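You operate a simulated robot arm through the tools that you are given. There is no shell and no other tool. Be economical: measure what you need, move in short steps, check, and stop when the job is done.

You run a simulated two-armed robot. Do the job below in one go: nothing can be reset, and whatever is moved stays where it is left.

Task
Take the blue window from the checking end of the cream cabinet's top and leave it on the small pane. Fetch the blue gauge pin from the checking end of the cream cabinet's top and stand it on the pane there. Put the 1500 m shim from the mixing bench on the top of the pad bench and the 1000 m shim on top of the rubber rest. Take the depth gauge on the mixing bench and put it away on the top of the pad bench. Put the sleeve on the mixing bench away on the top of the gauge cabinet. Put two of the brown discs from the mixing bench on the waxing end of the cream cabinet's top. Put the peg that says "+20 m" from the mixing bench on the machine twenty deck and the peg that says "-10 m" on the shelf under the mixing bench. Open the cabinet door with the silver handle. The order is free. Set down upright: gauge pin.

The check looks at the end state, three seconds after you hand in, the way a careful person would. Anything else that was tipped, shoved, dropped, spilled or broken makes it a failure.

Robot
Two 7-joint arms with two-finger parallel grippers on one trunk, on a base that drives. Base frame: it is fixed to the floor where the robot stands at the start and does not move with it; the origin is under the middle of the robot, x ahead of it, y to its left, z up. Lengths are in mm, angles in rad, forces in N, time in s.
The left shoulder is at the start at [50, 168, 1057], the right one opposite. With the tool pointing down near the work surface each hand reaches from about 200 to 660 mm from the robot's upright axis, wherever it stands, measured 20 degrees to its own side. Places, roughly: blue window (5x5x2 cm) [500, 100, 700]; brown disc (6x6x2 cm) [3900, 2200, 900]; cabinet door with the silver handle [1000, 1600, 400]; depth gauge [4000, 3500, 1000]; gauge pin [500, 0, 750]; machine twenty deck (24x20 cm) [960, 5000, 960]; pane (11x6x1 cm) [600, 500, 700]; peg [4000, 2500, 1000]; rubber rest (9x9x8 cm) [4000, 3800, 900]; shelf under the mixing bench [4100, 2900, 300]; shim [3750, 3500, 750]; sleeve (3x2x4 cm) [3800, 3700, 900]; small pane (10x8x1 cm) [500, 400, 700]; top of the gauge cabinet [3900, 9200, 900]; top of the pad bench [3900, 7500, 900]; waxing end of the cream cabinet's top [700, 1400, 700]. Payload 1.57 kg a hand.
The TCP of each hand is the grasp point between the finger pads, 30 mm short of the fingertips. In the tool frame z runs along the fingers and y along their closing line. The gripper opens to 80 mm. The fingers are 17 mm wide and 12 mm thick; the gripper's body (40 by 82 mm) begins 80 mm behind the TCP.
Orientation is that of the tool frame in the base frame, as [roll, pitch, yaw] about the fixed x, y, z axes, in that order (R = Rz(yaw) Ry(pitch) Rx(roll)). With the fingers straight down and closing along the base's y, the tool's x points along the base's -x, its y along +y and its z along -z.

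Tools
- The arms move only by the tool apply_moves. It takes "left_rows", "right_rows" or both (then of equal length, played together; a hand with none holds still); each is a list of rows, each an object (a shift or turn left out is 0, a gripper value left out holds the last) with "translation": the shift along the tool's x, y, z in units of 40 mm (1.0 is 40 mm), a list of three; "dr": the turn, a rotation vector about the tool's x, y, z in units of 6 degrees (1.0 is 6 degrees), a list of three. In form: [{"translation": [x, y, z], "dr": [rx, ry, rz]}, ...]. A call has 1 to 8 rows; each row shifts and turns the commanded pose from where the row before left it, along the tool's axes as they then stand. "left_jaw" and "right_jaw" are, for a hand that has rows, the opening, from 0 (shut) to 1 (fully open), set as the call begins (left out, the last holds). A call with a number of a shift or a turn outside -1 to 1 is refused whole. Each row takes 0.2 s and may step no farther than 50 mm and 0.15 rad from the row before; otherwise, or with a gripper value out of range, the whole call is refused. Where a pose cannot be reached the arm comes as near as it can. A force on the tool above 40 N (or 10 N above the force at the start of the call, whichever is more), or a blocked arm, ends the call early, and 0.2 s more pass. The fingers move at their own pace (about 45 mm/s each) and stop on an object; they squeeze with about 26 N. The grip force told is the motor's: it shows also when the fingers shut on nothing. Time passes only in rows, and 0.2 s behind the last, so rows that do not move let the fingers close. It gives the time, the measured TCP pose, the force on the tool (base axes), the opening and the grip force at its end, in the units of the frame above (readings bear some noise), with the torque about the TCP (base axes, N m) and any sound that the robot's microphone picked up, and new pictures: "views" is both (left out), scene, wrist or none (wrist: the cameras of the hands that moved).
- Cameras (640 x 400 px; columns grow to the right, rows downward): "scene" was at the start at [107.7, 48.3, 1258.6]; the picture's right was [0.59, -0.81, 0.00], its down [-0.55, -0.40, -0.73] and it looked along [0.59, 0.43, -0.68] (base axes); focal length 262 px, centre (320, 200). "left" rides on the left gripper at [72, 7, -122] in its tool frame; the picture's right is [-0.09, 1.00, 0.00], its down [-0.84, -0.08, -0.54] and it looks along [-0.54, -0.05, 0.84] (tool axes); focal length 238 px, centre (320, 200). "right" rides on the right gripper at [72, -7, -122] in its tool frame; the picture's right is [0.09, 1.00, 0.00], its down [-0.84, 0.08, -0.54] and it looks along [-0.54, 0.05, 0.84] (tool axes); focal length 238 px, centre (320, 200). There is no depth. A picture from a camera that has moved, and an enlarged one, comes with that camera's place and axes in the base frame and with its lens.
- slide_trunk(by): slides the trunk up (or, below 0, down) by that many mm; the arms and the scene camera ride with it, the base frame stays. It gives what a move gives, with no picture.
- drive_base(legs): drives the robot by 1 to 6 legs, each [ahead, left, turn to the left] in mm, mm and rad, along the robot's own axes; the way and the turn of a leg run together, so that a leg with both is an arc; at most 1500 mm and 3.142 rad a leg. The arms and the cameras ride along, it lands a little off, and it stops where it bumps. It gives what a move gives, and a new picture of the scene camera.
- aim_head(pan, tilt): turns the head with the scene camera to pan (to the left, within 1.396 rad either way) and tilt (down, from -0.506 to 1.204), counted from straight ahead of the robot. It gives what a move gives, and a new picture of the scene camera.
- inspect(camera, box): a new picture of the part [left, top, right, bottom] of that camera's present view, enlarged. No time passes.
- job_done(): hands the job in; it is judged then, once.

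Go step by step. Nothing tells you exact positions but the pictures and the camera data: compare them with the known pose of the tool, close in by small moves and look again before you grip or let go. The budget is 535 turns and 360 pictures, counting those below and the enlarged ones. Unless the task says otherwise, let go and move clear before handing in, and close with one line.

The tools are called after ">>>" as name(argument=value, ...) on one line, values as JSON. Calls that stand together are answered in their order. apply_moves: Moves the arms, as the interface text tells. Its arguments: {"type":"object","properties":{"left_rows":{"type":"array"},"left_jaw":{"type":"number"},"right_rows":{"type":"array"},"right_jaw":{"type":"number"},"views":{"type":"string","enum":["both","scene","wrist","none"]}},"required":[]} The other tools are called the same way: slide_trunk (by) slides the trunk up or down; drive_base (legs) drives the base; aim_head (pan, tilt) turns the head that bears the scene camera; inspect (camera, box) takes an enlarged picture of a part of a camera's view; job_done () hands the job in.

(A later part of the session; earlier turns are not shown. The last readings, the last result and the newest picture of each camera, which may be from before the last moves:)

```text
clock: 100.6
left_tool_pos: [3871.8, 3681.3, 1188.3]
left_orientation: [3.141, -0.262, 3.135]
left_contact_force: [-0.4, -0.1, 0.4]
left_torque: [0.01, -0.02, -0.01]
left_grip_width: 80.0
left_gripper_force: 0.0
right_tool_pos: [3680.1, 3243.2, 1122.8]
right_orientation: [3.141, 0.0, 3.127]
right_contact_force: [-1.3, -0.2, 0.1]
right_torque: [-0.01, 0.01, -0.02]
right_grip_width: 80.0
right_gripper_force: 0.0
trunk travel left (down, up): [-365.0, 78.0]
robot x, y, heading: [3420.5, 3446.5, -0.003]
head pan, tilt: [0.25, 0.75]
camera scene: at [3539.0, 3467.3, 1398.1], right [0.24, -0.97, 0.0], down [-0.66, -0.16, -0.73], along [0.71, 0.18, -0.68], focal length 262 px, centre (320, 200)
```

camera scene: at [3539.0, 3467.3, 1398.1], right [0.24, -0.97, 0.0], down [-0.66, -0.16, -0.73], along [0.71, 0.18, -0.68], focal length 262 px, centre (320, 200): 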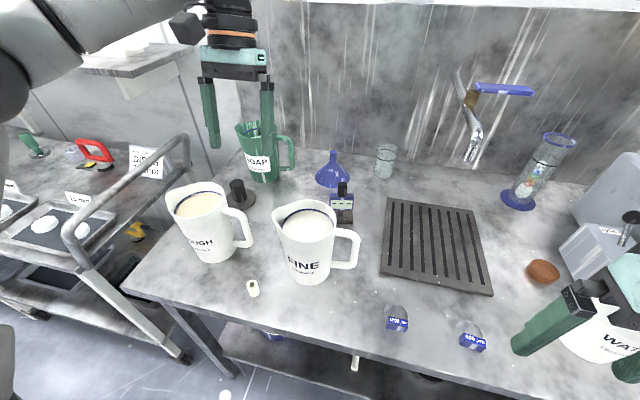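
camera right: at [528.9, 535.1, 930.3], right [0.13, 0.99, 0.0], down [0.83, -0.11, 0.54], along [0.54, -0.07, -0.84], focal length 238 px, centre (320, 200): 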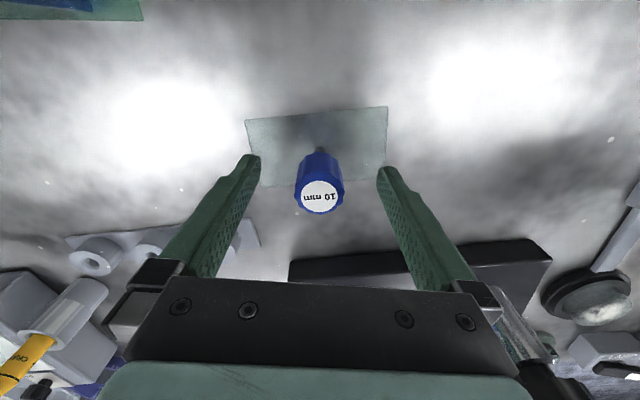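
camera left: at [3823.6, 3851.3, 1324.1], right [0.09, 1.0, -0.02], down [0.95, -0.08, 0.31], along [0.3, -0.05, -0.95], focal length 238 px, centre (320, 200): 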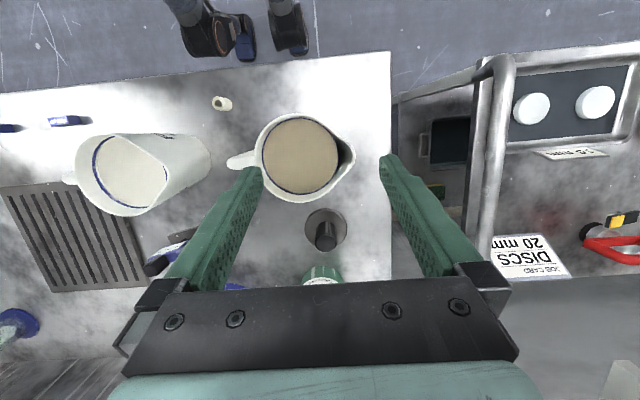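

>>> apply_moves(left_rows=[{"translation": [-0.765, -0.03, -0.205]}, {"translation": [-0.765, -0.03, -0.205]}, {"translation": [-0.765, -0.03, -0.205]}, {}], views="wrist")

```text
clock: 101.6
left_tool_pos: [3903.3, 3708.3, 1164.2]
left_orientation: [-3.141, -0.258, 3.134]
left_contact_force: [0.3, -0.2, 0.2]
left_torque: [-0.04, 0.03, 0.0]
left_grip_width: 79.9
left_gripper_force: 0.1
left hand out of reach, approached as far as the arm can: row 1, 2, 3
right_tool_pos: [3680.0, 3244.9, 1122.2]
right_orientation: [-3.141, 0.0, 3.128]
right_contact_force: [-0.2, -0.3, -0.3]
right_torque: [0.01, -0.03, 0.0]
right_grip_width: 79.9
right_gripper_force: 0.0
trunk travel left (down, up): [-365.0, 78.0]
robot x, y, heading: [3417.1, 3448.2, -0.004]
head pan, tilt: [0.25, 0.75]
camera left: at [3865.1, 3714.9, 1300.5], right [0.1, 1.0, -0.02], down [0.95, -0.08, 0.31], along [0.31, -0.05, -0.95], focal length 238 px, centre (320, 200)
```

left: 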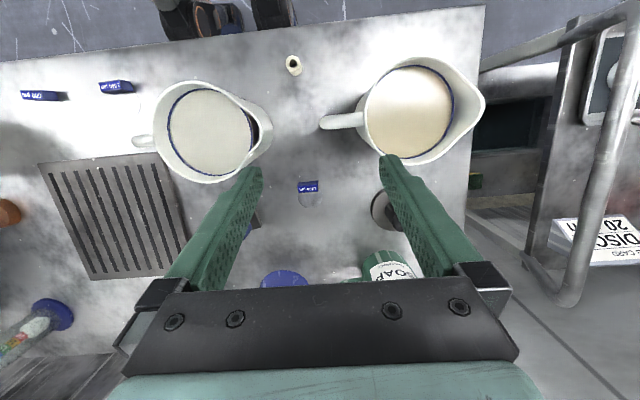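

The hand is too high relative to the shoulder; I raise the trunk fully and then lower the hand.

>>> slide_trunk(by=77)

>>> apply_moves(left_rows=[{"translation": [-0.26, 0, 0.96]}, {"translation": [-0.26, -0.2, 0.96]}, {"translation": [-0.7, -0.3, 0.2]}, {"translation": [-0.7, -0.3, -0.1]}, {}], views="wrist")

```text
clock: 102.8
left_tool_pos: [3904.3, 3709.5, 1241.6]
left_orientation: [-3.14, -0.26, 3.134]
left_contact_force: [-0.4, -0.5, -1.0]
left_torque: [0.02, -0.01, -0.04]
left_grip_width: 79.8
left_gripper_force: 0.1
right_tool_pos: [3681.1, 3244.6, 1199.7]
right_orientation: [3.141, -0.001, 3.128]
right_contact_force: [0.9, 0.1, -0.4]
right_torque: [0.0, 0.02, 0.0]
right_grip_width: 79.9
right_gripper_force: 0.2
trunk travel left (down, up): [-442.0, 1.0]
robot x, y, heading: [3419.9, 3446.1, -0.008]
head pan, tilt: [0.25, 0.75]
```

```text
clock: 104.0
left_tool_pos: [3909.5, 3698.6, 1148.5]
left_orientation: [-3.141, -0.257, 3.137]
left_contact_force: [-0.8, 0.5, 0.5]
left_torque: [-0.03, 0.01, 0.0]
left_grip_width: 80.0
left_gripper_force: 0.0
left hand out of reach, approached as far as the arm can: row 3, 4
right_tool_pos: [3679.5, 3245.2, 1199.6]
right_orientation: [3.141, 0.001, 3.126]
right_contact_force: [0.2, 0.4, -0.1]
right_torque: [0.01, -0.01, 0.02]
right_grip_width: 80.1
right_gripper_force: 0.1
trunk travel left (down, up): [-442.0, 1.0]
robot x, y, heading: [3419.8, 3450.3, -0.001]
head pan, tilt: [0.25, 0.75]
camera left: at [3870.7, 3703.2, 1285.3], right [0.1, 1.0, -0.02], down [0.95, -0.08, 0.31], along [0.31, -0.05, -0.95], focal length 238 px, centre (320, 200)
```

left: 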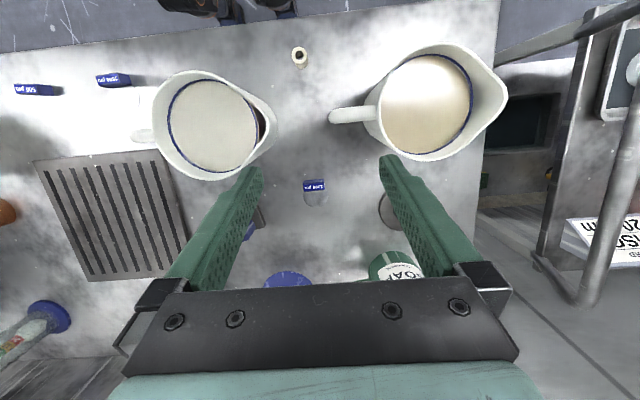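

Triangulating gives jug rims at only about z 1035, with jugs at (3861,3579) and (3860,3811). So I can go lower before moving forward.

>>> apply_moves(left_rows=[{"translation": [-0.19, 0, 0.72]}, {"translation": [-0.19, 0, 0.72]}, {"translation": [-0.7, -0.25, -0.19]}, {"translation": [-0.7, -0.25, -0.19]}, {}], views="wrist")

```text
clock: 105.2
left_tool_pos: [3907.4, 3705.8, 1107.7]
left_orientation: [3.141, -0.257, 3.135]
left_contact_force: [0.3, 0.1, 0.3]
left_torque: [0.01, 0.0, 0.02]
left_grip_width: 79.9
left_gripper_force: 0.0
left hand out of reach, approached as far as the arm can: row 1, 2, 3, 4
right_tool_pos: [3680.5, 3244.5, 1198.9]
right_orientation: [-3.141, 0.0, 3.126]
right_contact_force: [-0.3, 0.2, -0.3]
right_torque: [-0.03, 0.01, 0.0]
right_grip_width: 80.3
right_gripper_force: 0.0
trunk travel left (down, up): [-442.0, 1.0]
robot x, y, heading: [3413.4, 3451.8, -0.008]
head pan, tilt: [0.25, 0.75]
camera left: at [3869.3, 3712.3, 1242.6], right [0.1, 1.0, -0.02], down [0.95, -0.08, 0.31], along [0.31, -0.05, -0.95], focal length 238 px, centre (320, 200)
```

left: 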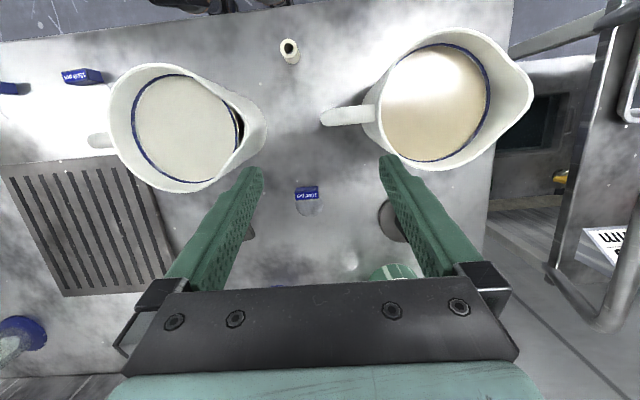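

>>> apply_moves(left_rows=[{"dr": [0, -0.83, 0]}, {"dr": [0, -0.83, 0]}, {"dr": [0, -0.84, 0]}, {"translation": [-0.7, -0.3, 0]}, {"translation": [-0.7, -0.3, 0]}, {}], views="wrist")

```text
clock: 106.5
left_tool_pos: [3954.5, 3686.4, 1104.4]
left_orientation: [-3.141, 0.002, 3.136]
left_contact_force: [-0.1, -0.5, 0.3]
left_torque: [0.02, -0.01, 0.02]
left_grip_width: 80.1
left_gripper_force: 0.0
left hand out of reach, approached as far as the arm can: row 5
right_tool_pos: [3679.9, 3244.0, 1198.6]
right_orientation: [-3.141, 0.0, 3.128]
right_contact_force: [-0.2, 0.0, -0.9]
right_torque: [0.01, 0.06, 0.01]
right_grip_width: 79.8
right_gripper_force: 0.0
trunk travel left (down, up): [-442.0, 1.0]
robot x, y, heading: [3416.4, 3453.9, -0.009]
head pan, tilt: [0.25, 0.75]
camera left: at [3881.2, 3693.0, 1226.0], right [0.1, 1.0, 0.0], down [0.83, -0.08, 0.55], along [0.54, -0.05, -0.84], focal length 238 px, centre (320, 200)
```

left: 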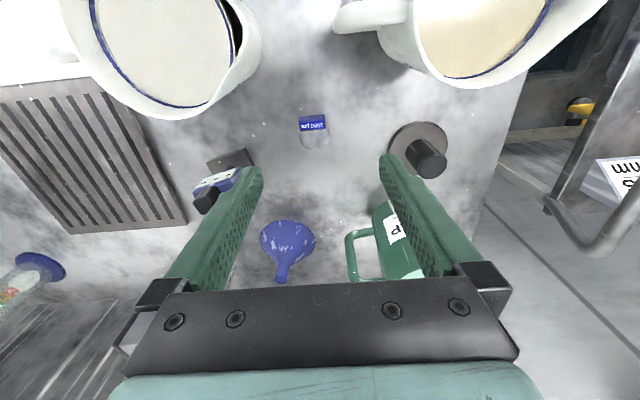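

Untilted, the hand reaches it. The camera housing should just fit between spout and handle; I descend in steps and look.

>>> apply_moves(left_rows=[{"translation": [0, 0, 0.6]}, {"translation": [-0.25, -0.12, 0.6]}, {"translation": [-0.25, -0.12, 0.6]}, {"translation": [-0.05, 0, 0.6]}, {}], views="both")

```text
clock: 107.8
left_tool_pos: [3934.2, 3703.5, 1025.2]
left_orientation: [-3.141, 0.003, 3.134]
left_contact_force: [0.6, 0.1, -0.4]
left_torque: [-0.01, 0.0, -0.04]
left_grip_width: 79.9
left_gripper_force: 0.2
left hand out of reach, approached as far as the arm can: row 1, 2, 3, 4
right_tool_pos: [3681.7, 3244.9, 1199.1]
right_orientation: [-3.141, -0.001, 3.128]
right_contact_force: [0.8, -0.5, 0.5]
right_torque: [-0.01, 0.01, -0.02]
right_grip_width: 79.9
right_gripper_force: 0.2
trunk travel left (down, up): [-442.0, 1.0]
robot x, y, heading: [3412.3, 3449.1, -0.012]
head pan, tilt: [0.25, 0.75]
camera scene: at [3539.0, 3468.0, 1475.1], right [0.24, -0.97, 0.0], down [-0.66, -0.16, -0.73], along [0.71, 0.18, -0.68], focal length 262 px, centre (320, 200)
camera left: at [3860.6, 3709.4, 1147.8], right [0.1, 1.0, 0.0], down [0.83, -0.08, 0.54], along [0.54, -0.05, -0.84], focal length 238 px, centre (320, 200)
```

scene: 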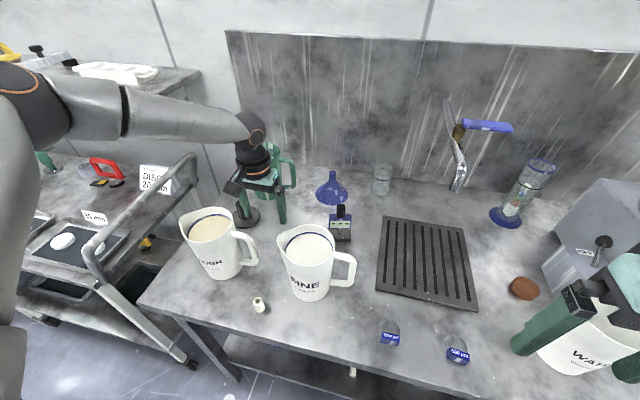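
left: 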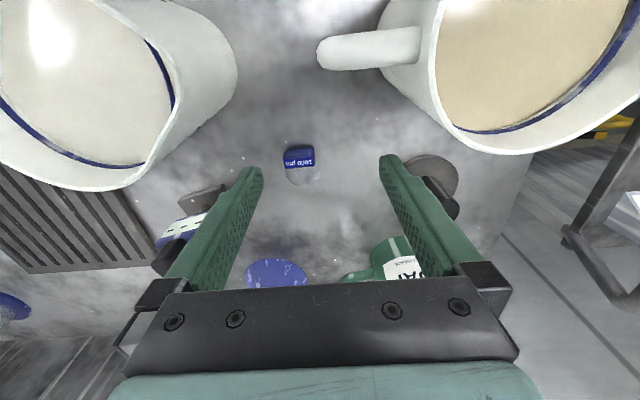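

The left arm's posture limits it inward; the right arm had no such trouble. I withdraw the left hand upward and back, and will do this with the right hand from further left.

>>> apply_moves(left_rows=[{"translation": [0, 0, -0.95]}, {"translation": [0, 0, -0.95]}, {"translation": [0, 0, -0.95]}, {"translation": [0, 0, -0.95]}, {"translation": [1, 0, -0.3]}, {"translation": [1, 0.2, 0]}, {"translation": [1, 0.2, 0]}, {"translation": [1, 0.2, 0]}], views="none")

>>> apply_moves(left_rows=[{"translation": [1, 0, 0]}, {"translation": [1, 0, 0]}, {"translation": [0.5, 0, 0]}], right_rows=[{"translation": [0.5, 0, 0]}, {}, {}], views="none")

```text
clock: 109.5
left_tool_pos: [3774.6, 3731.6, 1193.5]
left_orientation: [-3.14, 0.004, 3.137]
left_contact_force: [-0.3, -0.4, -0.2]
left_torque: [0.03, -0.01, 0.02]
left_grip_width: 80.1
left_gripper_force: 0.0
right_tool_pos: [3679.4, 3244.3, 1198.8]
right_orientation: [-3.14, 0.002, 3.127]
right_contact_force: [0.5, 0.1, -0.2]
right_torque: [0.01, -0.01, -0.01]
right_grip_width: 80.2
right_gripper_force: 0.1
trunk travel left (down, up): [-442.0, 1.0]
robot x, y, heading: [3416.8, 3450.7, -0.006]
head pan, tilt: [0.25, 0.75]
```

```text
clock: 110.3
left_tool_pos: [3674.9, 3728.8, 1191.9]
left_orientation: [3.141, 0.002, 3.136]
left_contact_force: [0.4, 0.4, 0.1]
left_torque: [0.03, -0.03, -0.05]
left_grip_width: 80.0
left_gripper_force: 0.2
right_tool_pos: [3661.6, 3244.2, 1199.4]
right_orientation: [-3.141, -0.001, 3.128]
right_contact_force: [0.1, -0.2, 0.4]
right_torque: [-0.04, -0.04, 0.02]
right_grip_width: 80.0
right_gripper_force: 0.1
trunk travel left (down, up): [-442.0, 1.0]
robot x, y, heading: [3419.6, 3449.0, -0.005]
head pan, tilt: [0.25, 0.75]
```

>>> drive_base(legs=[[0, 425, 0.005]])

```text
clock: 113.0
left_tool_pos: [3676.4, 4154.6, 1191.5]
left_orientation: [-3.141, 0.001, 3.14]
left_contact_force: [-0.9, -0.2, 0.2]
left_torque: [-0.02, 0.0, 0.02]
left_grip_width: 79.8
left_gripper_force: 0.1
right_tool_pos: [3663.9, 3669.5, 1199.0]
right_orientation: [-3.141, 0.0, 3.133]
right_contact_force: [-0.3, -0.1, 0.9]
right_torque: [0.0, 0.01, 0.04]
right_grip_width: 79.8
right_gripper_force: 0.1
trunk travel left (down, up): [-442.0, 1.0]
robot x, y, heading: [3418.6, 3873.2, -0.0]
head pan, tilt: [0.25, 0.75]
camera scene: at [3540.7, 3893.9, 1475.1], right [0.25, -0.97, 0.0], down [-0.66, -0.17, -0.73], along [0.71, 0.18, -0.68], focal length 262 px, centre (320, 200)
```

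scene: 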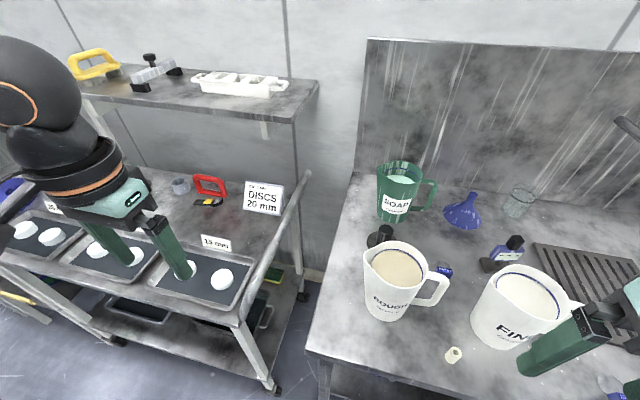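

>>> apply_moves(right_rows=[{"translation": [0, 0, 0.9]}, {"translation": [0, 0, 0.9]}, {"translation": [-0.95, 0, 0.3]}, {"translation": [-0.95, 0, 0]}, {"translation": [-0.95, 0, 0]}, {"translation": [-0.95, 0, 0]}, {"translation": [-0.95, 0, 0]}, {"translation": [-0.95, 0, 0]}], views="wrist")

```text
clock: 114.8
left_tool_pos: [3676.1, 4155.6, 1191.6]
left_orientation: [3.141, 0.001, 3.138]
left_contact_force: [0.2, 0.4, -0.2]
left_torque: [0.02, 0.06, 0.02]
left_grip_width: 80.1
left_gripper_force: 0.1
right_tool_pos: [3904.2, 3669.0, 1118.7]
right_orientation: [-3.141, -0.002, 3.134]
right_contact_force: [0.5, -0.9, 0.0]
right_torque: [0.01, 0.01, 0.0]
right_grip_width: 80.1
right_gripper_force: 0.0
right hand out of reach, approached as far as the arm can: row 2
trunk travel left (down, up): [-442.0, 1.0]
robot x, y, heading: [3420.1, 3875.0, 0.001]
head pan, tilt: [0.25, 0.75]
camera right: at [3833.6, 3662.9, 1241.6], right [-0.08, 1.0, 0.0], down [0.84, 0.07, 0.54], along [0.54, 0.05, -0.84], focal length 238 px, centre (320, 200)
```

right: 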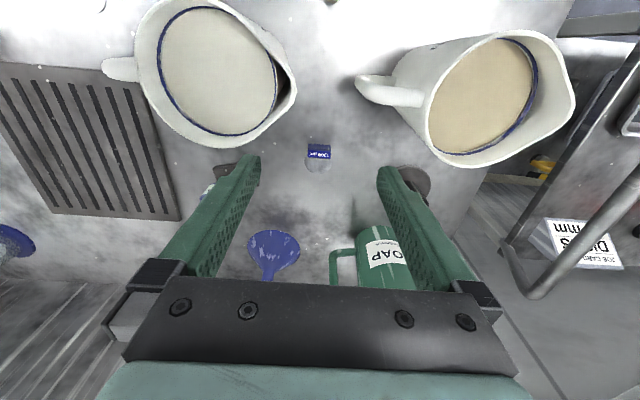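

>>> apply_moves(right_rows=[{"translation": [-0.9, 0.08, 0.2]}, {"translation": [-0.95, 0.08, 0.5]}, {"translation": [0, 0, 0.7]}, {"translation": [0, 0, 0.7]}, {}], views="both")

```text
clock: 116.0
left_tool_pos: [3677.1, 4155.7, 1191.5]
left_orientation: [-3.141, 0.003, -3.141]
left_contact_force: [0.9, 0.7, 0.5]
left_torque: [0.0, 0.0, 0.0]
left_grip_width: 80.1
left_gripper_force: 0.1
right_tool_pos: [3977.6, 3674.3, 1034.2]
right_orientation: [3.141, 0.0, 3.133]
right_contact_force: [-0.8, -0.5, -0.2]
right_torque: [0.02, -0.02, 0.01]
right_grip_width: 80.1
right_gripper_force: 0.1
trunk travel left (down, up): [-442.0, 1.0]
robot x, y, heading: [3422.3, 3876.7, -0.002]
head pan, tilt: [0.25, 0.75]
camera scene: at [3540.5, 3893.4, 1475.2], right [0.25, -0.97, 0.0], down [-0.66, -0.17, -0.73], along [0.71, 0.18, -0.68], focal length 262 px, centre (320, 200)
camera right: at [3905.9, 3668.0, 1157.7], right [-0.08, 1.0, 0.0], down [0.84, 0.07, 0.54], along [0.54, 0.05, -0.84], focal length 238 px, centre (320, 200)
```

scene: 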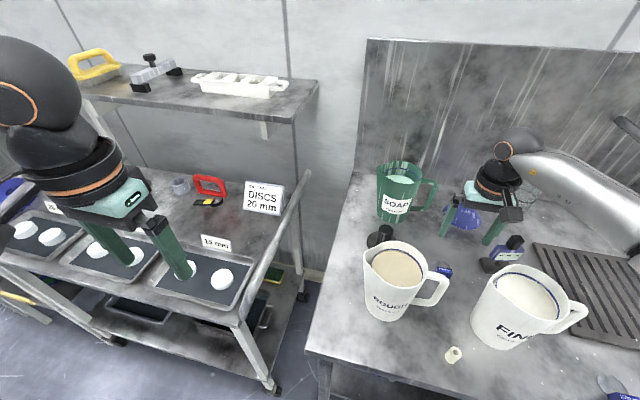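
right: 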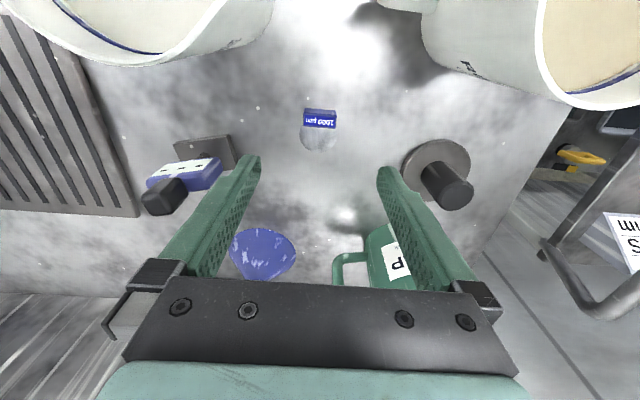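

>>> apply_moves(right_rows=[{"translation": [0.05, 0.02, 0.7]}, {"translation": [0, 0, 0.7]}, {"translation": [0, 0, 0.7]}, {"translation": [0, 0, 0.4]}, {}], views="both")

```text
clock: 117.2
left_tool_pos: [3676.2, 4155.7, 1191.9]
left_orientation: [3.14, 0.004, 3.139]
left_contact_force: [-0.4, 0.6, 0.6]
left_torque: [0.01, 0.02, -0.04]
left_grip_width: 80.0
left_gripper_force: 0.0
right_tool_pos: [3974.6, 3674.0, 934.2]
right_orientation: [-3.141, 0.001, 3.133]
right_contact_force: [-0.4, -0.8, 0.1]
right_torque: [0.0, 0.01, 0.01]
right_grip_width: 80.0
right_gripper_force: 0.0
trunk travel left (down, up): [-442.0, 1.0]
robot x, y, heading: [3418.7, 3872.6, -0.002]
head pan, tilt: [0.25, 0.75]
camera scene: at [3540.7, 3893.4, 1475.1], right [0.25, -0.97, 0.0], down [-0.66, -0.17, -0.73], along [0.71, 0.18, -0.68], focal length 262 px, centre (320, 200)
camera right: at [3902.8, 3668.7, 1056.2], right [-0.08, 1.0, 0.0], down [0.84, 0.07, 0.54], along [0.54, 0.05, -0.84], focal length 238 px, centre (320, 200)
```

scene: 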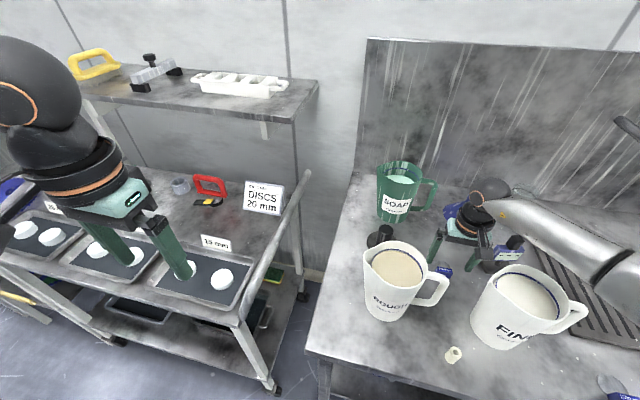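
right: 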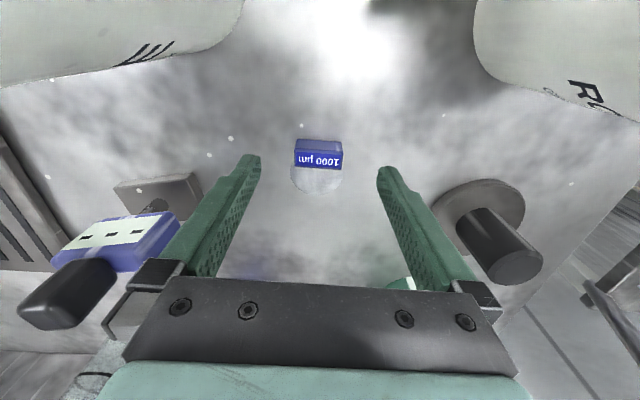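

>>> apply_moves(right_rows=[{"translation": [0, 0, 0.3]}, {"translation": [0, 0, 0.2]}, {}], views="wrist")

```text
clock: 118.0
left_tool_pos: [3676.1, 4154.5, 1192.4]
left_orientation: [-3.141, 0.001, 3.14]
left_contact_force: [-0.2, 0.5, -0.1]
left_torque: [0.01, -0.02, -0.02]
left_grip_width: 79.9
left_gripper_force: 0.0
right_tool_pos: [3974.5, 3676.6, 914.3]
right_orientation: [-3.141, 0.001, 3.131]
right_contact_force: [1.2, 0.0, 0.7]
right_torque: [0.02, 0.01, 0.01]
right_grip_width: 80.1
right_gripper_force: 0.1
trunk travel left (down, up): [-442.0, 1.0]
robot x, y, heading: [3420.2, 3876.4, 0.0]
head pan, tilt: [0.25, 0.75]
camera right: at [3903.9, 3669.7, 1037.3], right [-0.08, 1.0, 0.0], down [0.84, 0.07, 0.54], along [0.54, 0.05, -0.84], focal length 238 px, centre (320, 200)
```

right: 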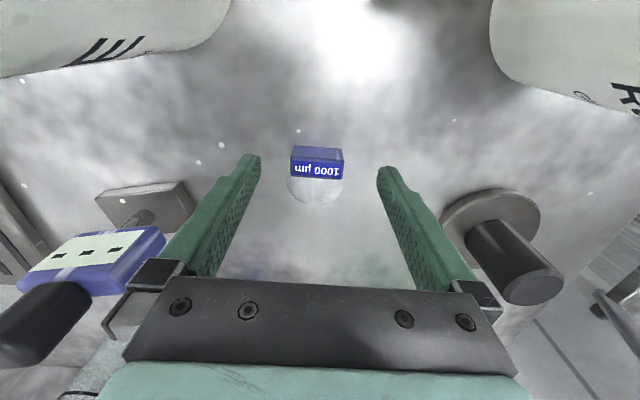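

>>> apply_moves(right_rows=[{"translation": [0, 0, 0.09]}, {}], views="none")

>>> apply_moves(right_rows=[{}, {}, {}, {}], right_jaw=0, views="wrist")

```text
clock: 118.6
left_tool_pos: [3676.0, 4154.8, 1192.3]
left_orientation: [-3.141, 0.002, 3.139]
left_contact_force: [-0.3, -0.1, 0.0]
left_torque: [0.0, -0.02, 0.02]
left_grip_width: 80.0
left_gripper_force: 0.0
right_tool_pos: [3974.8, 3675.6, 911.5]
right_orientation: [3.141, 0.0, 3.131]
right_contact_force: [0.0, 0.3, -0.7]
right_torque: [-0.04, -0.03, 0.04]
right_grip_width: 80.0
right_gripper_force: 0.1
trunk travel left (down, up): [-442.0, 1.0]
robot x, y, heading: [3419.8, 3869.5, 0.0]
head pan, tilt: [0.25, 0.75]
```

```text
clock: 119.6
left_tool_pos: [3676.6, 4155.1, 1191.6]
left_orientation: [3.141, 0.001, 3.14]
left_contact_force: [0.2, -0.6, 0.2]
left_torque: [-0.01, 0.01, 0.0]
left_grip_width: 80.0
left_gripper_force: 0.0
right_tool_pos: [3975.6, 3675.2, 910.9]
right_orientation: [-3.141, 0.001, 3.134]
right_contact_force: [0.1, 0.3, -0.1]
right_torque: [-0.05, 0.01, 0.03]
right_grip_width: 37.3
right_gripper_force: 26.6
trunk travel left (down, up): [-442.0, 1.0]
robot x, y, heading: [3421.7, 3867.1, -0.001]
head pan, tilt: [0.25, 0.75]
camera right: at [3903.5, 3669.6, 1034.0], right [-0.08, 1.0, 0.0], down [0.84, 0.07, 0.54], along [0.54, 0.05, -0.84], focal length 238 px, centre (320, 200)
```

right: 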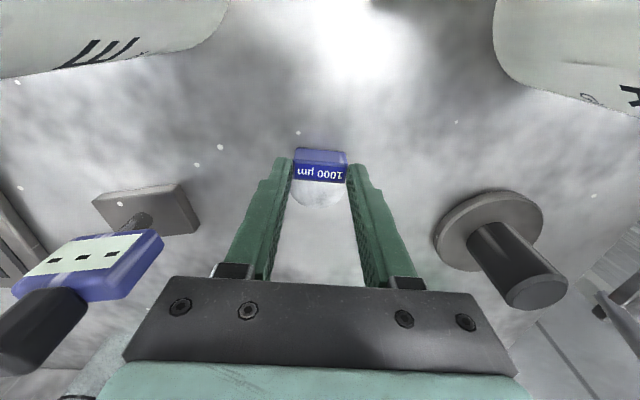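

Gripped. I lift it and carry it over the rest's post.

>>> apply_moves(right_rows=[{"translation": [0, 0, -0.9]}, {"translation": [0, 0, -0.95]}, {"translation": [0, 0, -0.95]}, {"translation": [-0.29, 0.93, 0]}, {"translation": [-0.29, 0.93, 0]}, {"translation": [-0.29, 0.93, 0]}, {"translation": [-0.29, 0.93, 0]}, {}], views="both")

```text
clock: 121.4
left_tool_pos: [3677.2, 4155.3, 1192.8]
left_orientation: [3.141, 0.001, 3.141]
left_contact_force: [0.0, 1.1, 1.3]
left_torque: [0.0, 0.02, 0.03]
left_grip_width: 79.9
left_gripper_force: 0.2
right_tool_pos: [4020.4, 3815.9, 1021.1]
right_orientation: [3.139, 0.0, 3.133]
right_contact_force: [0.6, 0.7, -0.7]
right_torque: [0.02, 0.04, 0.01]
right_grip_width: 36.8
right_gripper_force: 26.2
right hand out of reach, approached as far as the arm can: row 7
trunk travel left (down, up): [-442.0, 1.0]
robot x, y, heading: [3421.6, 3871.0, 0.003]
head pan, tilt: [0.25, 0.75]
camera scene: at [3540.9, 3892.6, 1475.1], right [0.25, -0.97, 0.0], down [-0.66, -0.17, -0.73], along [0.71, 0.18, -0.68], focal length 262 px, centre (320, 200)
camera right: at [3948.3, 3809.9, 1143.9], right [-0.08, 1.0, 0.0], down [0.84, 0.07, 0.54], along [0.54, 0.05, -0.84], focal length 238 px, centre (320, 200)
```

scene: 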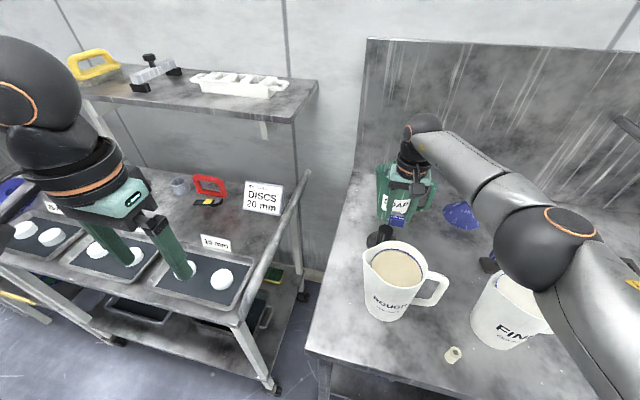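
right: 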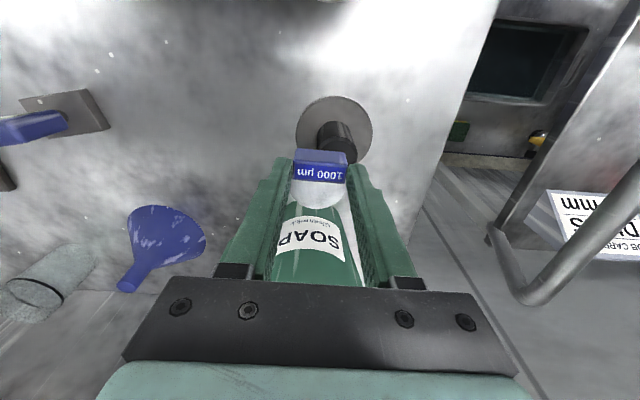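

The post is at about (4021,3835); I'm 19 mm short in y, at the edge of reach. A small base nudge will bring it.

>>> drive_base(legs=[[5, 45, 0]])

>>> apply_moves(right_rows=[{"translation": [0, -0.4, 0]}, {}], views="wrist")

```text
clock: 122.3
left_tool_pos: [3681.5, 4200.2, 1191.4]
left_orientation: [-3.14, 0.0, 3.139]
left_contact_force: [0.4, -0.3, 0.7]
left_torque: [-0.05, -0.03, 0.0]
left_grip_width: 80.2
left_gripper_force: 0.0
right_tool_pos: [4024.0, 3860.0, 1021.2]
right_orientation: [-3.141, -0.001, 3.133]
right_contact_force: [-0.4, 0.6, 0.1]
right_torque: [-0.03, -0.02, -0.01]
right_grip_width: 36.9
right_gripper_force: 26.5
trunk travel left (down, up): [-442.0, 1.0]
robot x, y, heading: [3426.8, 3913.9, -0.002]
head pan, tilt: [0.25, 0.75]
camera scene: at [3545.9, 3938.6, 1475.1], right [0.24, -0.97, 0.0], down [-0.66, -0.17, -0.73], along [0.71, 0.18, -0.68], focal length 262 px, centre (320, 200)
```

scene: 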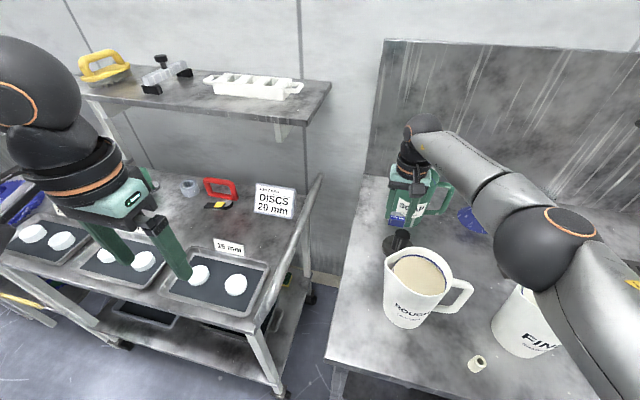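

```text
clock: 122.9
left_tool_pos: [3680.8, 4199.9, 1191.3]
left_orientation: [3.141, 0.001, 3.14]
left_contact_force: [0.2, -0.1, 0.7]
left_torque: [-0.02, -0.03, 0.01]
left_grip_width: 79.9
left_gripper_force: 0.0
right_tool_pos: [4024.8, 3843.9, 1021.3]
right_orientation: [-3.141, 0.0, 3.131]
right_contact_force: [-0.8, 0.0, -0.7]
right_torque: [-0.01, 0.03, 0.01]
right_grip_width: 37.0
right_gripper_force: 26.1
trunk travel left (down, up): [-442.0, 1.0]
robot x, y, heading: [3425.2, 3914.0, -0.001]
head pan, tilt: [0.25, 0.75]
camera right: at [3952.8, 3838.3, 1144.1], right [-0.08, 1.0, 0.0], down [0.84, 0.07, 0.54], along [0.54, 0.04, -0.84], focal length 238 px, centre (320, 200)
```

right: 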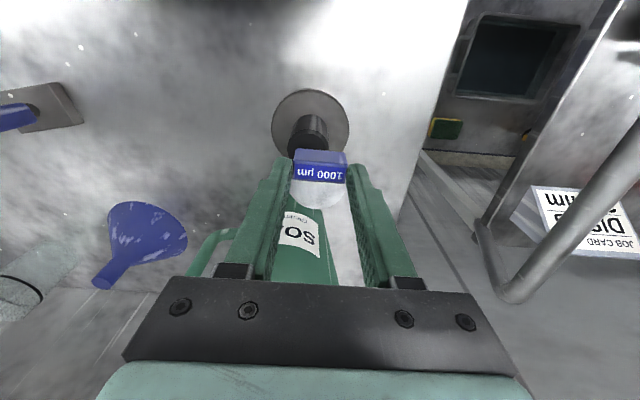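

>>> apply_moves(right_rows=[{"translation": [0.03, -0.24, 0]}, {"translation": [0, 0, 0.6]}, {}], views="wrist")

>>> inspect(camera="scene", box=[340, 160, 500, 260])

```text
clock: 123.7
left_tool_pos: [3681.0, 4199.0, 1191.8]
left_orientation: [-3.141, 0.001, 3.14]
left_contact_force: [0.2, 0.3, 0.1]
left_torque: [0.01, 0.02, 0.01]
left_grip_width: 79.9
left_gripper_force: 0.0
right_tool_pos: [4023.8, 3833.6, 997.1]
right_orientation: [3.141, 0.0, 3.132]
right_contact_force: [0.0, 0.2, -0.3]
right_torque: [0.01, 0.03, 0.01]
right_grip_width: 36.8
right_gripper_force: 26.3
trunk travel left (down, up): [-442.0, 1.0]
robot x, y, heading: [3425.0, 3916.9, 0.003]
head pan, tilt: [0.25, 0.75]
camera right: at [3951.8, 3826.9, 1119.5], right [-0.08, 1.0, 0.0], down [0.84, 0.07, 0.54], along [0.54, 0.04, -0.84], focal length 238 px, centre (320, 200)
```

right: 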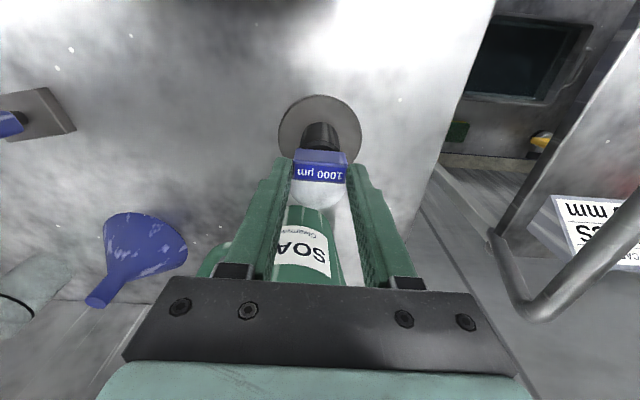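

```text
4.00 times, centred on (420, 210) of scene
camera zoom: at [3545.5, 3937.0, 1475.2], right [0.24, -0.97, 0.0], down [-0.66, -0.17, -0.73], along [0.71, 0.18, -0.68], focal length 1048 px, centre (-80, 160)
```

zoom: 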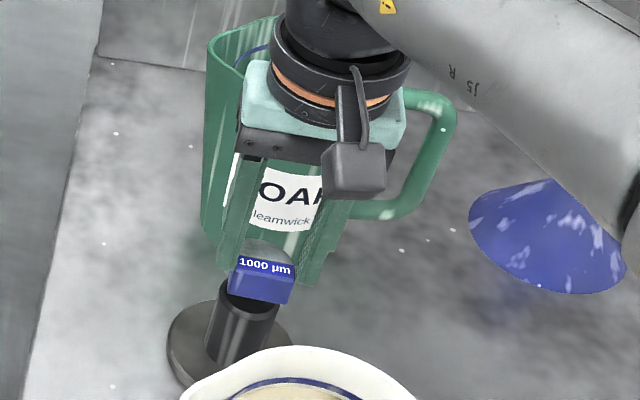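

>>> apply_moves(right_rows=[{"translation": [0, 0, 0.15]}, {"translation": [0, 0, 0.1]}, {}], views="none")

>>> apply_moves(right_rows=[{"translation": [0, 0, 0.1]}, {}], views="none")

>>> inspect(camera="scene", box=[360, 190, 440, 240])

```text
clock: 124.5
left_tool_pos: [3680.8, 4199.6, 1191.2]
left_orientation: [-3.141, 0.002, 3.139]
left_contact_force: [-0.1, -0.5, -1.0]
left_torque: [0.02, 0.01, 0.0]
left_grip_width: 80.2
left_gripper_force: 0.0
right_tool_pos: [4023.7, 3833.2, 985.8]
right_orientation: [3.141, -0.001, 3.134]
right_contact_force: [0.1, -0.1, -0.9]
right_torque: [0.0, 0.0, -0.02]
right_grip_width: 36.7
right_gripper_force: 26.0
trunk travel left (down, up): [-442.0, 1.0]
robot x, y, heading: [3428.2, 3917.0, 0.002]
head pan, tilt: [0.25, 0.75]
```

```text
clock: 125.1
left_tool_pos: [3681.4, 4199.2, 1190.9]
left_orientation: [3.141, 0.003, 3.14]
left_contact_force: [0.1, 0.3, 0.3]
left_torque: [-0.02, -0.02, -0.02]
left_grip_width: 79.9
left_gripper_force: 0.0
right_tool_pos: [4024.8, 3834.8, 982.9]
right_orientation: [-3.141, 0.0, 3.132]
right_contact_force: [0.4, -1.0, -0.8]
right_torque: [-0.02, 0.02, -0.06]
right_grip_width: 37.0
right_gripper_force: 26.0
trunk travel left (down, up): [-442.0, 1.0]
robot x, y, heading: [3424.6, 3918.9, 0.001]
head pan, tilt: [0.25, 0.75]
```

```text
8.00 times, centred on (400, 215) of scene
camera zoom: at [3545.7, 3937.2, 1475.1], right [0.24, -0.97, 0.0], down [-0.66, -0.17, -0.73], along [0.71, 0.18, -0.68], focal length 2095 px, centre (-320, 80)
```

zoom: 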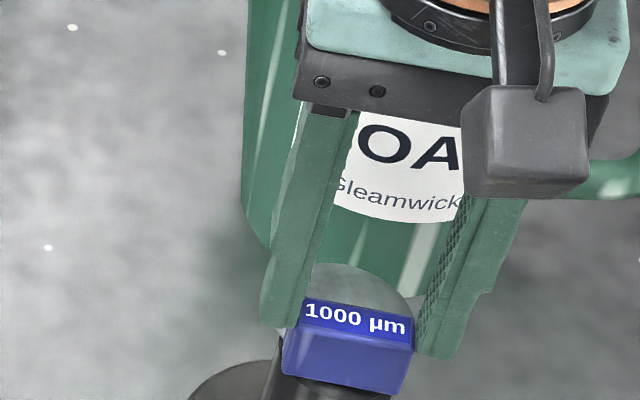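

>>> apply_moves(right_rows=[{"translation": [0, 0, 0.1]}, {}], views="none")

>>> apply_moves(right_rows=[{"translation": [0, 0, 0.08]}, {}], views="none")

>>> apply_moves(right_rows=[{"translation": [0, 0, 0.08]}, {}], views="none")

```text
clock: 125.7
left_tool_pos: [3679.8, 4199.2, 1191.4]
left_orientation: [3.141, 0.003, -3.142]
left_contact_force: [-0.5, 0.2, -0.1]
left_torque: [-0.01, -0.02, 0.0]
left_grip_width: 79.7
left_gripper_force: 0.0
right_tool_pos: [4024.7, 3833.8, 980.3]
right_orientation: [3.141, 0.005, 3.133]
right_contact_force: [0.3, -0.9, 10.8]
right_torque: [-0.04, 0.01, -0.04]
right_grip_width: 37.1
right_gripper_force: 25.8
trunk travel left (down, up): [-442.0, 1.0]
robot x, y, heading: [3424.3, 3918.8, -0.004]
head pan, tilt: [0.25, 0.75]
```

```text
clock: 126.3
left_tool_pos: [3679.6, 4199.3, 1191.6]
left_orientation: [3.141, 0.004, 3.139]
left_contact_force: [-0.4, 0.3, -0.4]
left_torque: [0.01, -0.03, -0.02]
left_grip_width: 80.2
left_gripper_force: 0.0
right_tool_pos: [4024.6, 3832.8, 977.9]
right_orientation: [3.141, 0.004, 3.13]
right_contact_force: [1.5, -1.4, 20.4]
right_torque: [-0.05, -0.12, 0.0]
right_grip_width: 37.0
right_gripper_force: 25.7
trunk travel left (down, up): [-442.0, 1.0]
robot x, y, heading: [3427.7, 3920.2, -0.003]
head pan, tilt: [0.25, 0.75]
```

```text
clock: 126.9
left_tool_pos: [3679.8, 4197.4, 1192.0]
left_orientation: [-3.141, 0.002, 3.14]
left_contact_force: [0.1, 0.0, -0.3]
left_torque: [0.0, 0.0, -0.03]
left_grip_width: 80.0
left_gripper_force: 0.0
right_tool_pos: [4023.0, 3835.3, 973.5]
right_orientation: [3.141, 0.004, 3.134]
right_contact_force: [0.8, -2.0, 21.3]
right_torque: [-0.03, -0.04, 0.02]
right_grip_width: 36.9
right_gripper_force: 25.4
trunk travel left (down, up): [-442.0, 1.0]
robot x, y, heading: [3420.8, 3915.5, -0.001]
head pan, tilt: [0.25, 0.75]
```

Seated on the post. I release.

>>> apply_moves(right_rows=[{"translation": [0, 0, -0.04]}, {}], views="none")

>>> apply_moves(right_rows=[{}, {}, {}], right_jaw=0.62, views="wrist")

>>> inspect(camera="scene", box=[360, 190, 440, 240])

```text
clock: 127.5
left_tool_pos: [3681.1, 4200.5, 1192.3]
left_orientation: [-3.14, 0.003, 3.14]
left_contact_force: [-0.2, 0.7, -0.6]
left_torque: [0.01, 0.0, 0.0]
left_grip_width: 80.1
left_gripper_force: 0.1
right_tool_pos: [4023.3, 3835.1, 975.0]
right_orientation: [-3.141, 0.004, 3.131]
right_contact_force: [3.7, -1.7, 14.4]
right_torque: [-0.05, -0.17, -0.03]
right_grip_width: 37.0
right_gripper_force: 26.2
trunk travel left (down, up): [-442.0, 1.0]
robot x, y, heading: [3423.2, 3920.5, -0.004]
head pan, tilt: [0.25, 0.75]
```

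```text
clock: 128.3
left_tool_pos: [3680.0, 4199.0, 1191.2]
left_orientation: [-3.141, 0.001, 3.14]
left_contact_force: [1.1, -0.7, 0.2]
left_torque: [0.01, 0.0, -0.01]
left_grip_width: 79.9
left_gripper_force: 0.0
right_tool_pos: [4023.0, 3834.4, 973.1]
right_orientation: [-3.139, -0.001, 3.132]
right_contact_force: [-0.2, 0.3, 0.2]
right_torque: [0.01, -0.01, 0.0]
right_grip_width: 49.9
right_gripper_force: 0.1
trunk travel left (down, up): [-442.0, 1.0]
robot x, y, heading: [3425.2, 3916.5, -0.003]
head pan, tilt: [0.25, 0.75]
camera right: at [3951.8, 3828.7, 1096.1], right [-0.08, 1.0, 0.0], down [0.84, 0.07, 0.54], along [0.54, 0.05, -0.84], focal length 238 px, centre (320, 200)
```

right: 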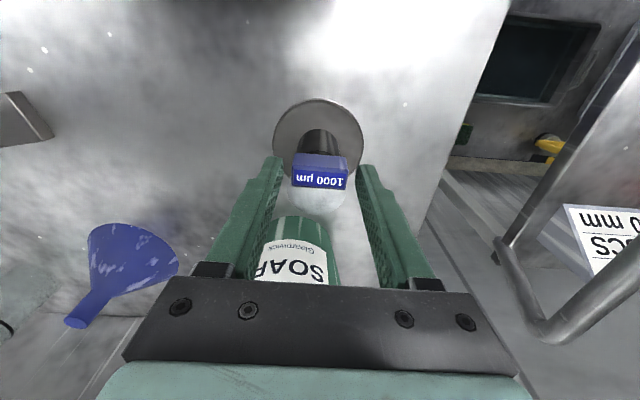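

```text
8.00 times, centred on (400, 215) of scene
camera zoom: at [3545.5, 3937.2, 1475.1], right [0.24, -0.97, 0.0], down [-0.66, -0.17, -0.73], along [0.71, 0.18, -0.68], focal length 2095 px, centre (-320, 80)
```

zoom: 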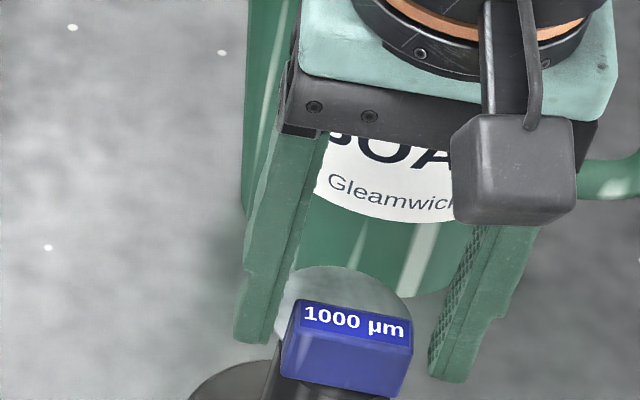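

The shim stays on the post. I open fully and rise clear.

>>> apply_moves(right_rows=[{}, {}, {"translation": [0, 0, -0.8]}, {"translation": [0, 0, -0.9]}, {"translation": [0, 0, -0.9]}], right_jaw=1, views="both")

>>> inspect(camera="scene", box=[340, 180, 460, 255])

```text
clock: 129.5
left_tool_pos: [3682.2, 4199.5, 1190.3]
left_orientation: [-3.141, 0.004, 3.14]
left_contact_force: [0.1, -0.3, -0.7]
left_torque: [0.0, 0.0, -0.02]
left_grip_width: 80.0
left_gripper_force: 0.1
right_tool_pos: [4023.1, 3836.0, 1077.1]
right_orientation: [3.141, 0.0, 3.132]
right_contact_force: [0.5, -0.8, 0.6]
right_torque: [0.03, -0.01, 0.03]
right_grip_width: 79.9
right_gripper_force: 0.0
trunk travel left (down, up): [-442.0, 1.0]
robot x, y, heading: [3422.1, 3918.4, -0.0]
head pan, tilt: [0.25, 0.75]
camera scene: at [3545.2, 3937.2, 1475.1], right [0.24, -0.97, 0.0], down [-0.66, -0.17, -0.73], along [0.71, 0.18, -0.68], focal length 262 px, centre (320, 200)
camera right: at [3952.1, 3829.7, 1200.2], right [-0.08, 1.0, 0.0], down [0.84, 0.07, 0.54], along [0.54, 0.04, -0.84], focal length 238 px, centre (320, 200)
```

scene: 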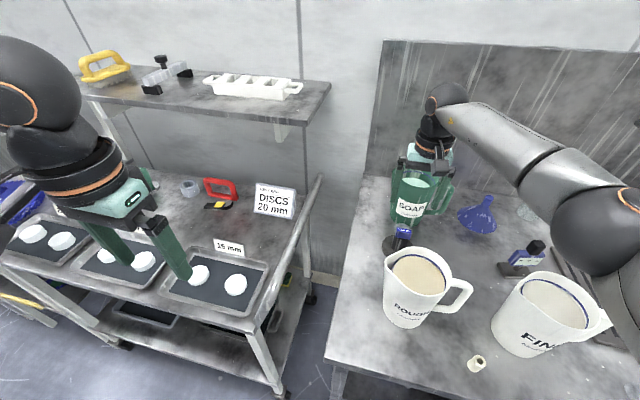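
right: 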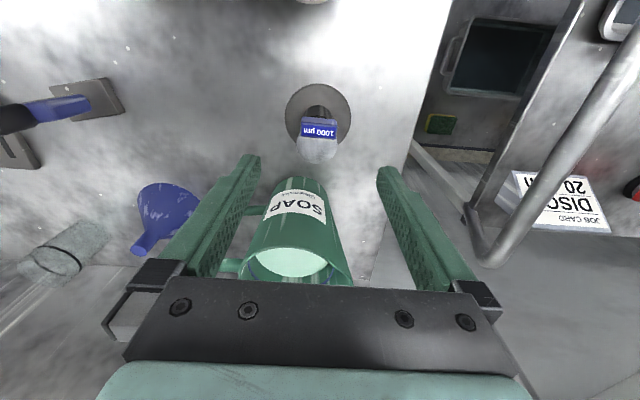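

```text
5.33 times, centred on (400, 218) of scene
camera zoom: at [3545.2, 3937.2, 1475.1], right [0.24, -0.97, 0.0], down [-0.66, -0.17, -0.73], along [0.71, 0.18, -0.68], focal length 1397 px, centre (-107, 107)
```

zoom: 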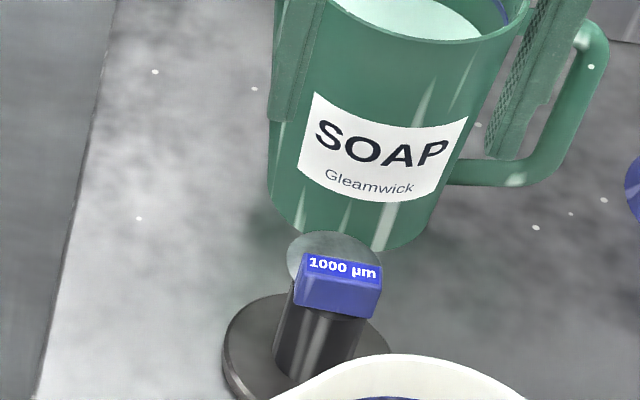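

The 1000 µm shim rests on the post. Next the depth gauge, near (4025,3545): I drive right about 210 and look with the right hand.

>>> drive_base(legs=[[0, -215, 0]])

>>> apply_moves(right_rows=[{"translation": [0.5, -0.9, 0]}, {"translation": [0.5, -0.9, 0]}, {}], views="wrist")

```text
clock: 131.2
left_tool_pos: [3678.8, 3979.0, 1190.9]
left_orientation: [3.14, 0.002, 3.14]
left_contact_force: [0.0, -0.1, -0.3]
left_torque: [0.02, 0.01, 0.02]
left_grip_width: 79.9
left_gripper_force: 0.0
right_tool_pos: [4023.1, 3616.5, 1077.5]
right_orientation: [3.141, 0.001, 3.136]
right_contact_force: [0.1, 0.0, 0.3]
right_torque: [0.01, 0.0, 0.0]
right_grip_width: 80.1
right_gripper_force: 0.1
trunk travel left (down, up): [-442.0, 1.0]
robot x, y, heading: [3426.4, 3698.6, 0.001]
head pan, tilt: [0.25, 0.75]
camera scene: at [3545.2, 3716.5, 1475.1], right [0.25, -0.97, 0.0], down [-0.66, -0.17, -0.73], along [0.71, 0.18, -0.68], focal length 262 px, centre (320, 200)
```

scene: 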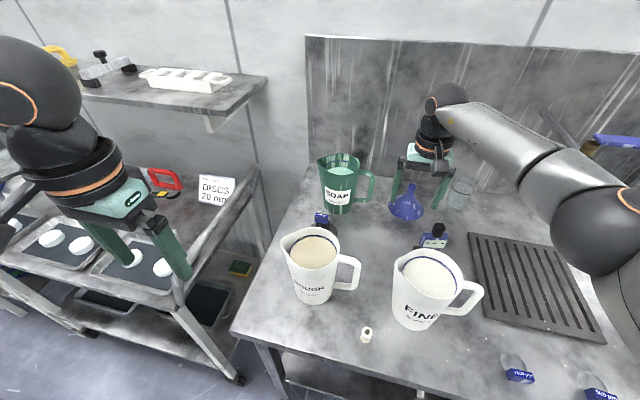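

```text
clock: 131.9
left_tool_pos: [3679.2, 3979.1, 1192.4]
left_orientation: [3.141, 0.001, -3.142]
left_contact_force: [-0.5, 0.4, -0.6]
left_torque: [-0.03, 0.0, 0.0]
left_grip_width: 79.8
left_gripper_force: 0.0
right_tool_pos: [3983.4, 3543.3, 1078.5]
right_orientation: [-3.141, -0.001, 3.134]
right_contact_force: [-0.3, 0.6, -0.1]
right_torque: [0.0, 0.02, 0.02]
right_grip_width: 79.9
right_gripper_force: 0.1
trunk travel left (down, up): [-442.0, 1.0]
robot x, y, heading: [3424.0, 3698.3, -0.0]
head pan, tilt: [0.25, 0.75]
camera right: at [3910.9, 3536.6, 1200.6], right [-0.08, 1.0, 0.0], down [0.84, 0.07, 0.54], along [0.54, 0.05, -0.84], focal length 238 px, centre (320, 200)
```

right: 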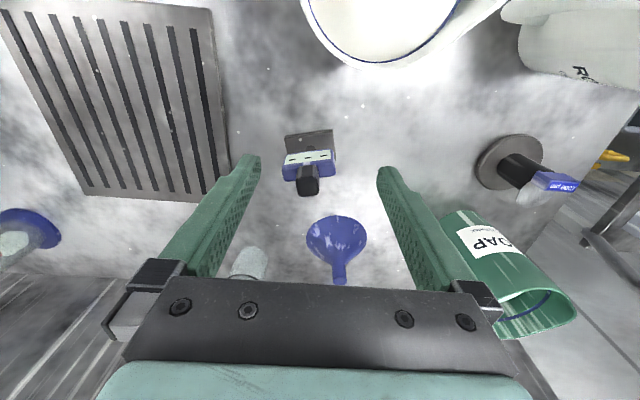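

>>> inspect(camera="right", box=[260, 110, 380, 210])

>>> inspect(camera="scene", box=[390, 210, 490, 270])

```text
4.00 times, centred on (320, 160) of right
camera zoom: at [3910.9, 3536.6, 1200.6], right [-0.08, 1.0, 0.0], down [0.84, 0.07, 0.54], along [0.54, 0.05, -0.84], focal length 953 px, centre (320, 360)
```

zoom: 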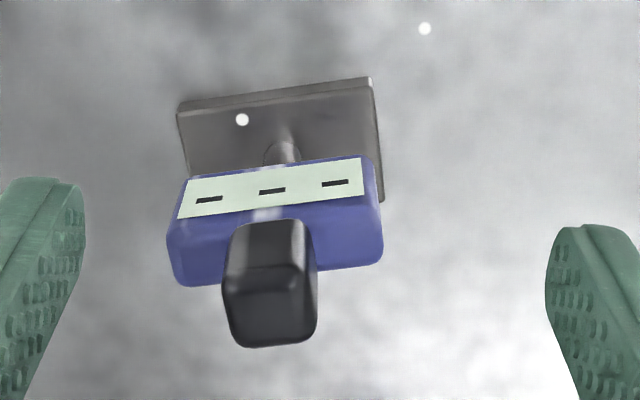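

```text
6.40 times, centred on (440, 240) of scene
camera zoom: at [3545.5, 3717.8, 1475.1], right [0.25, -0.97, 0.0], down [-0.66, -0.17, -0.73], along [0.71, 0.18, -0.68], focal length 1676 px, centre (-448, -56)
```

zoom: 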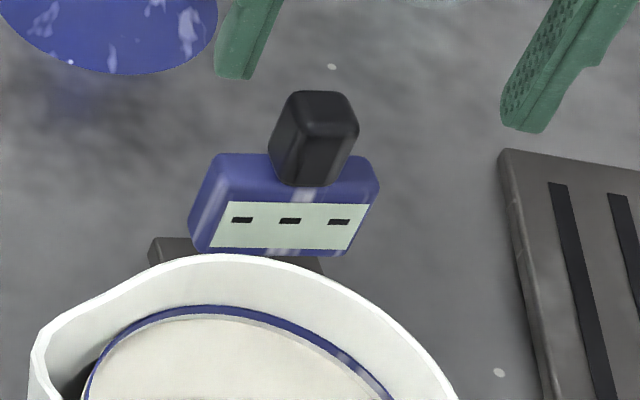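

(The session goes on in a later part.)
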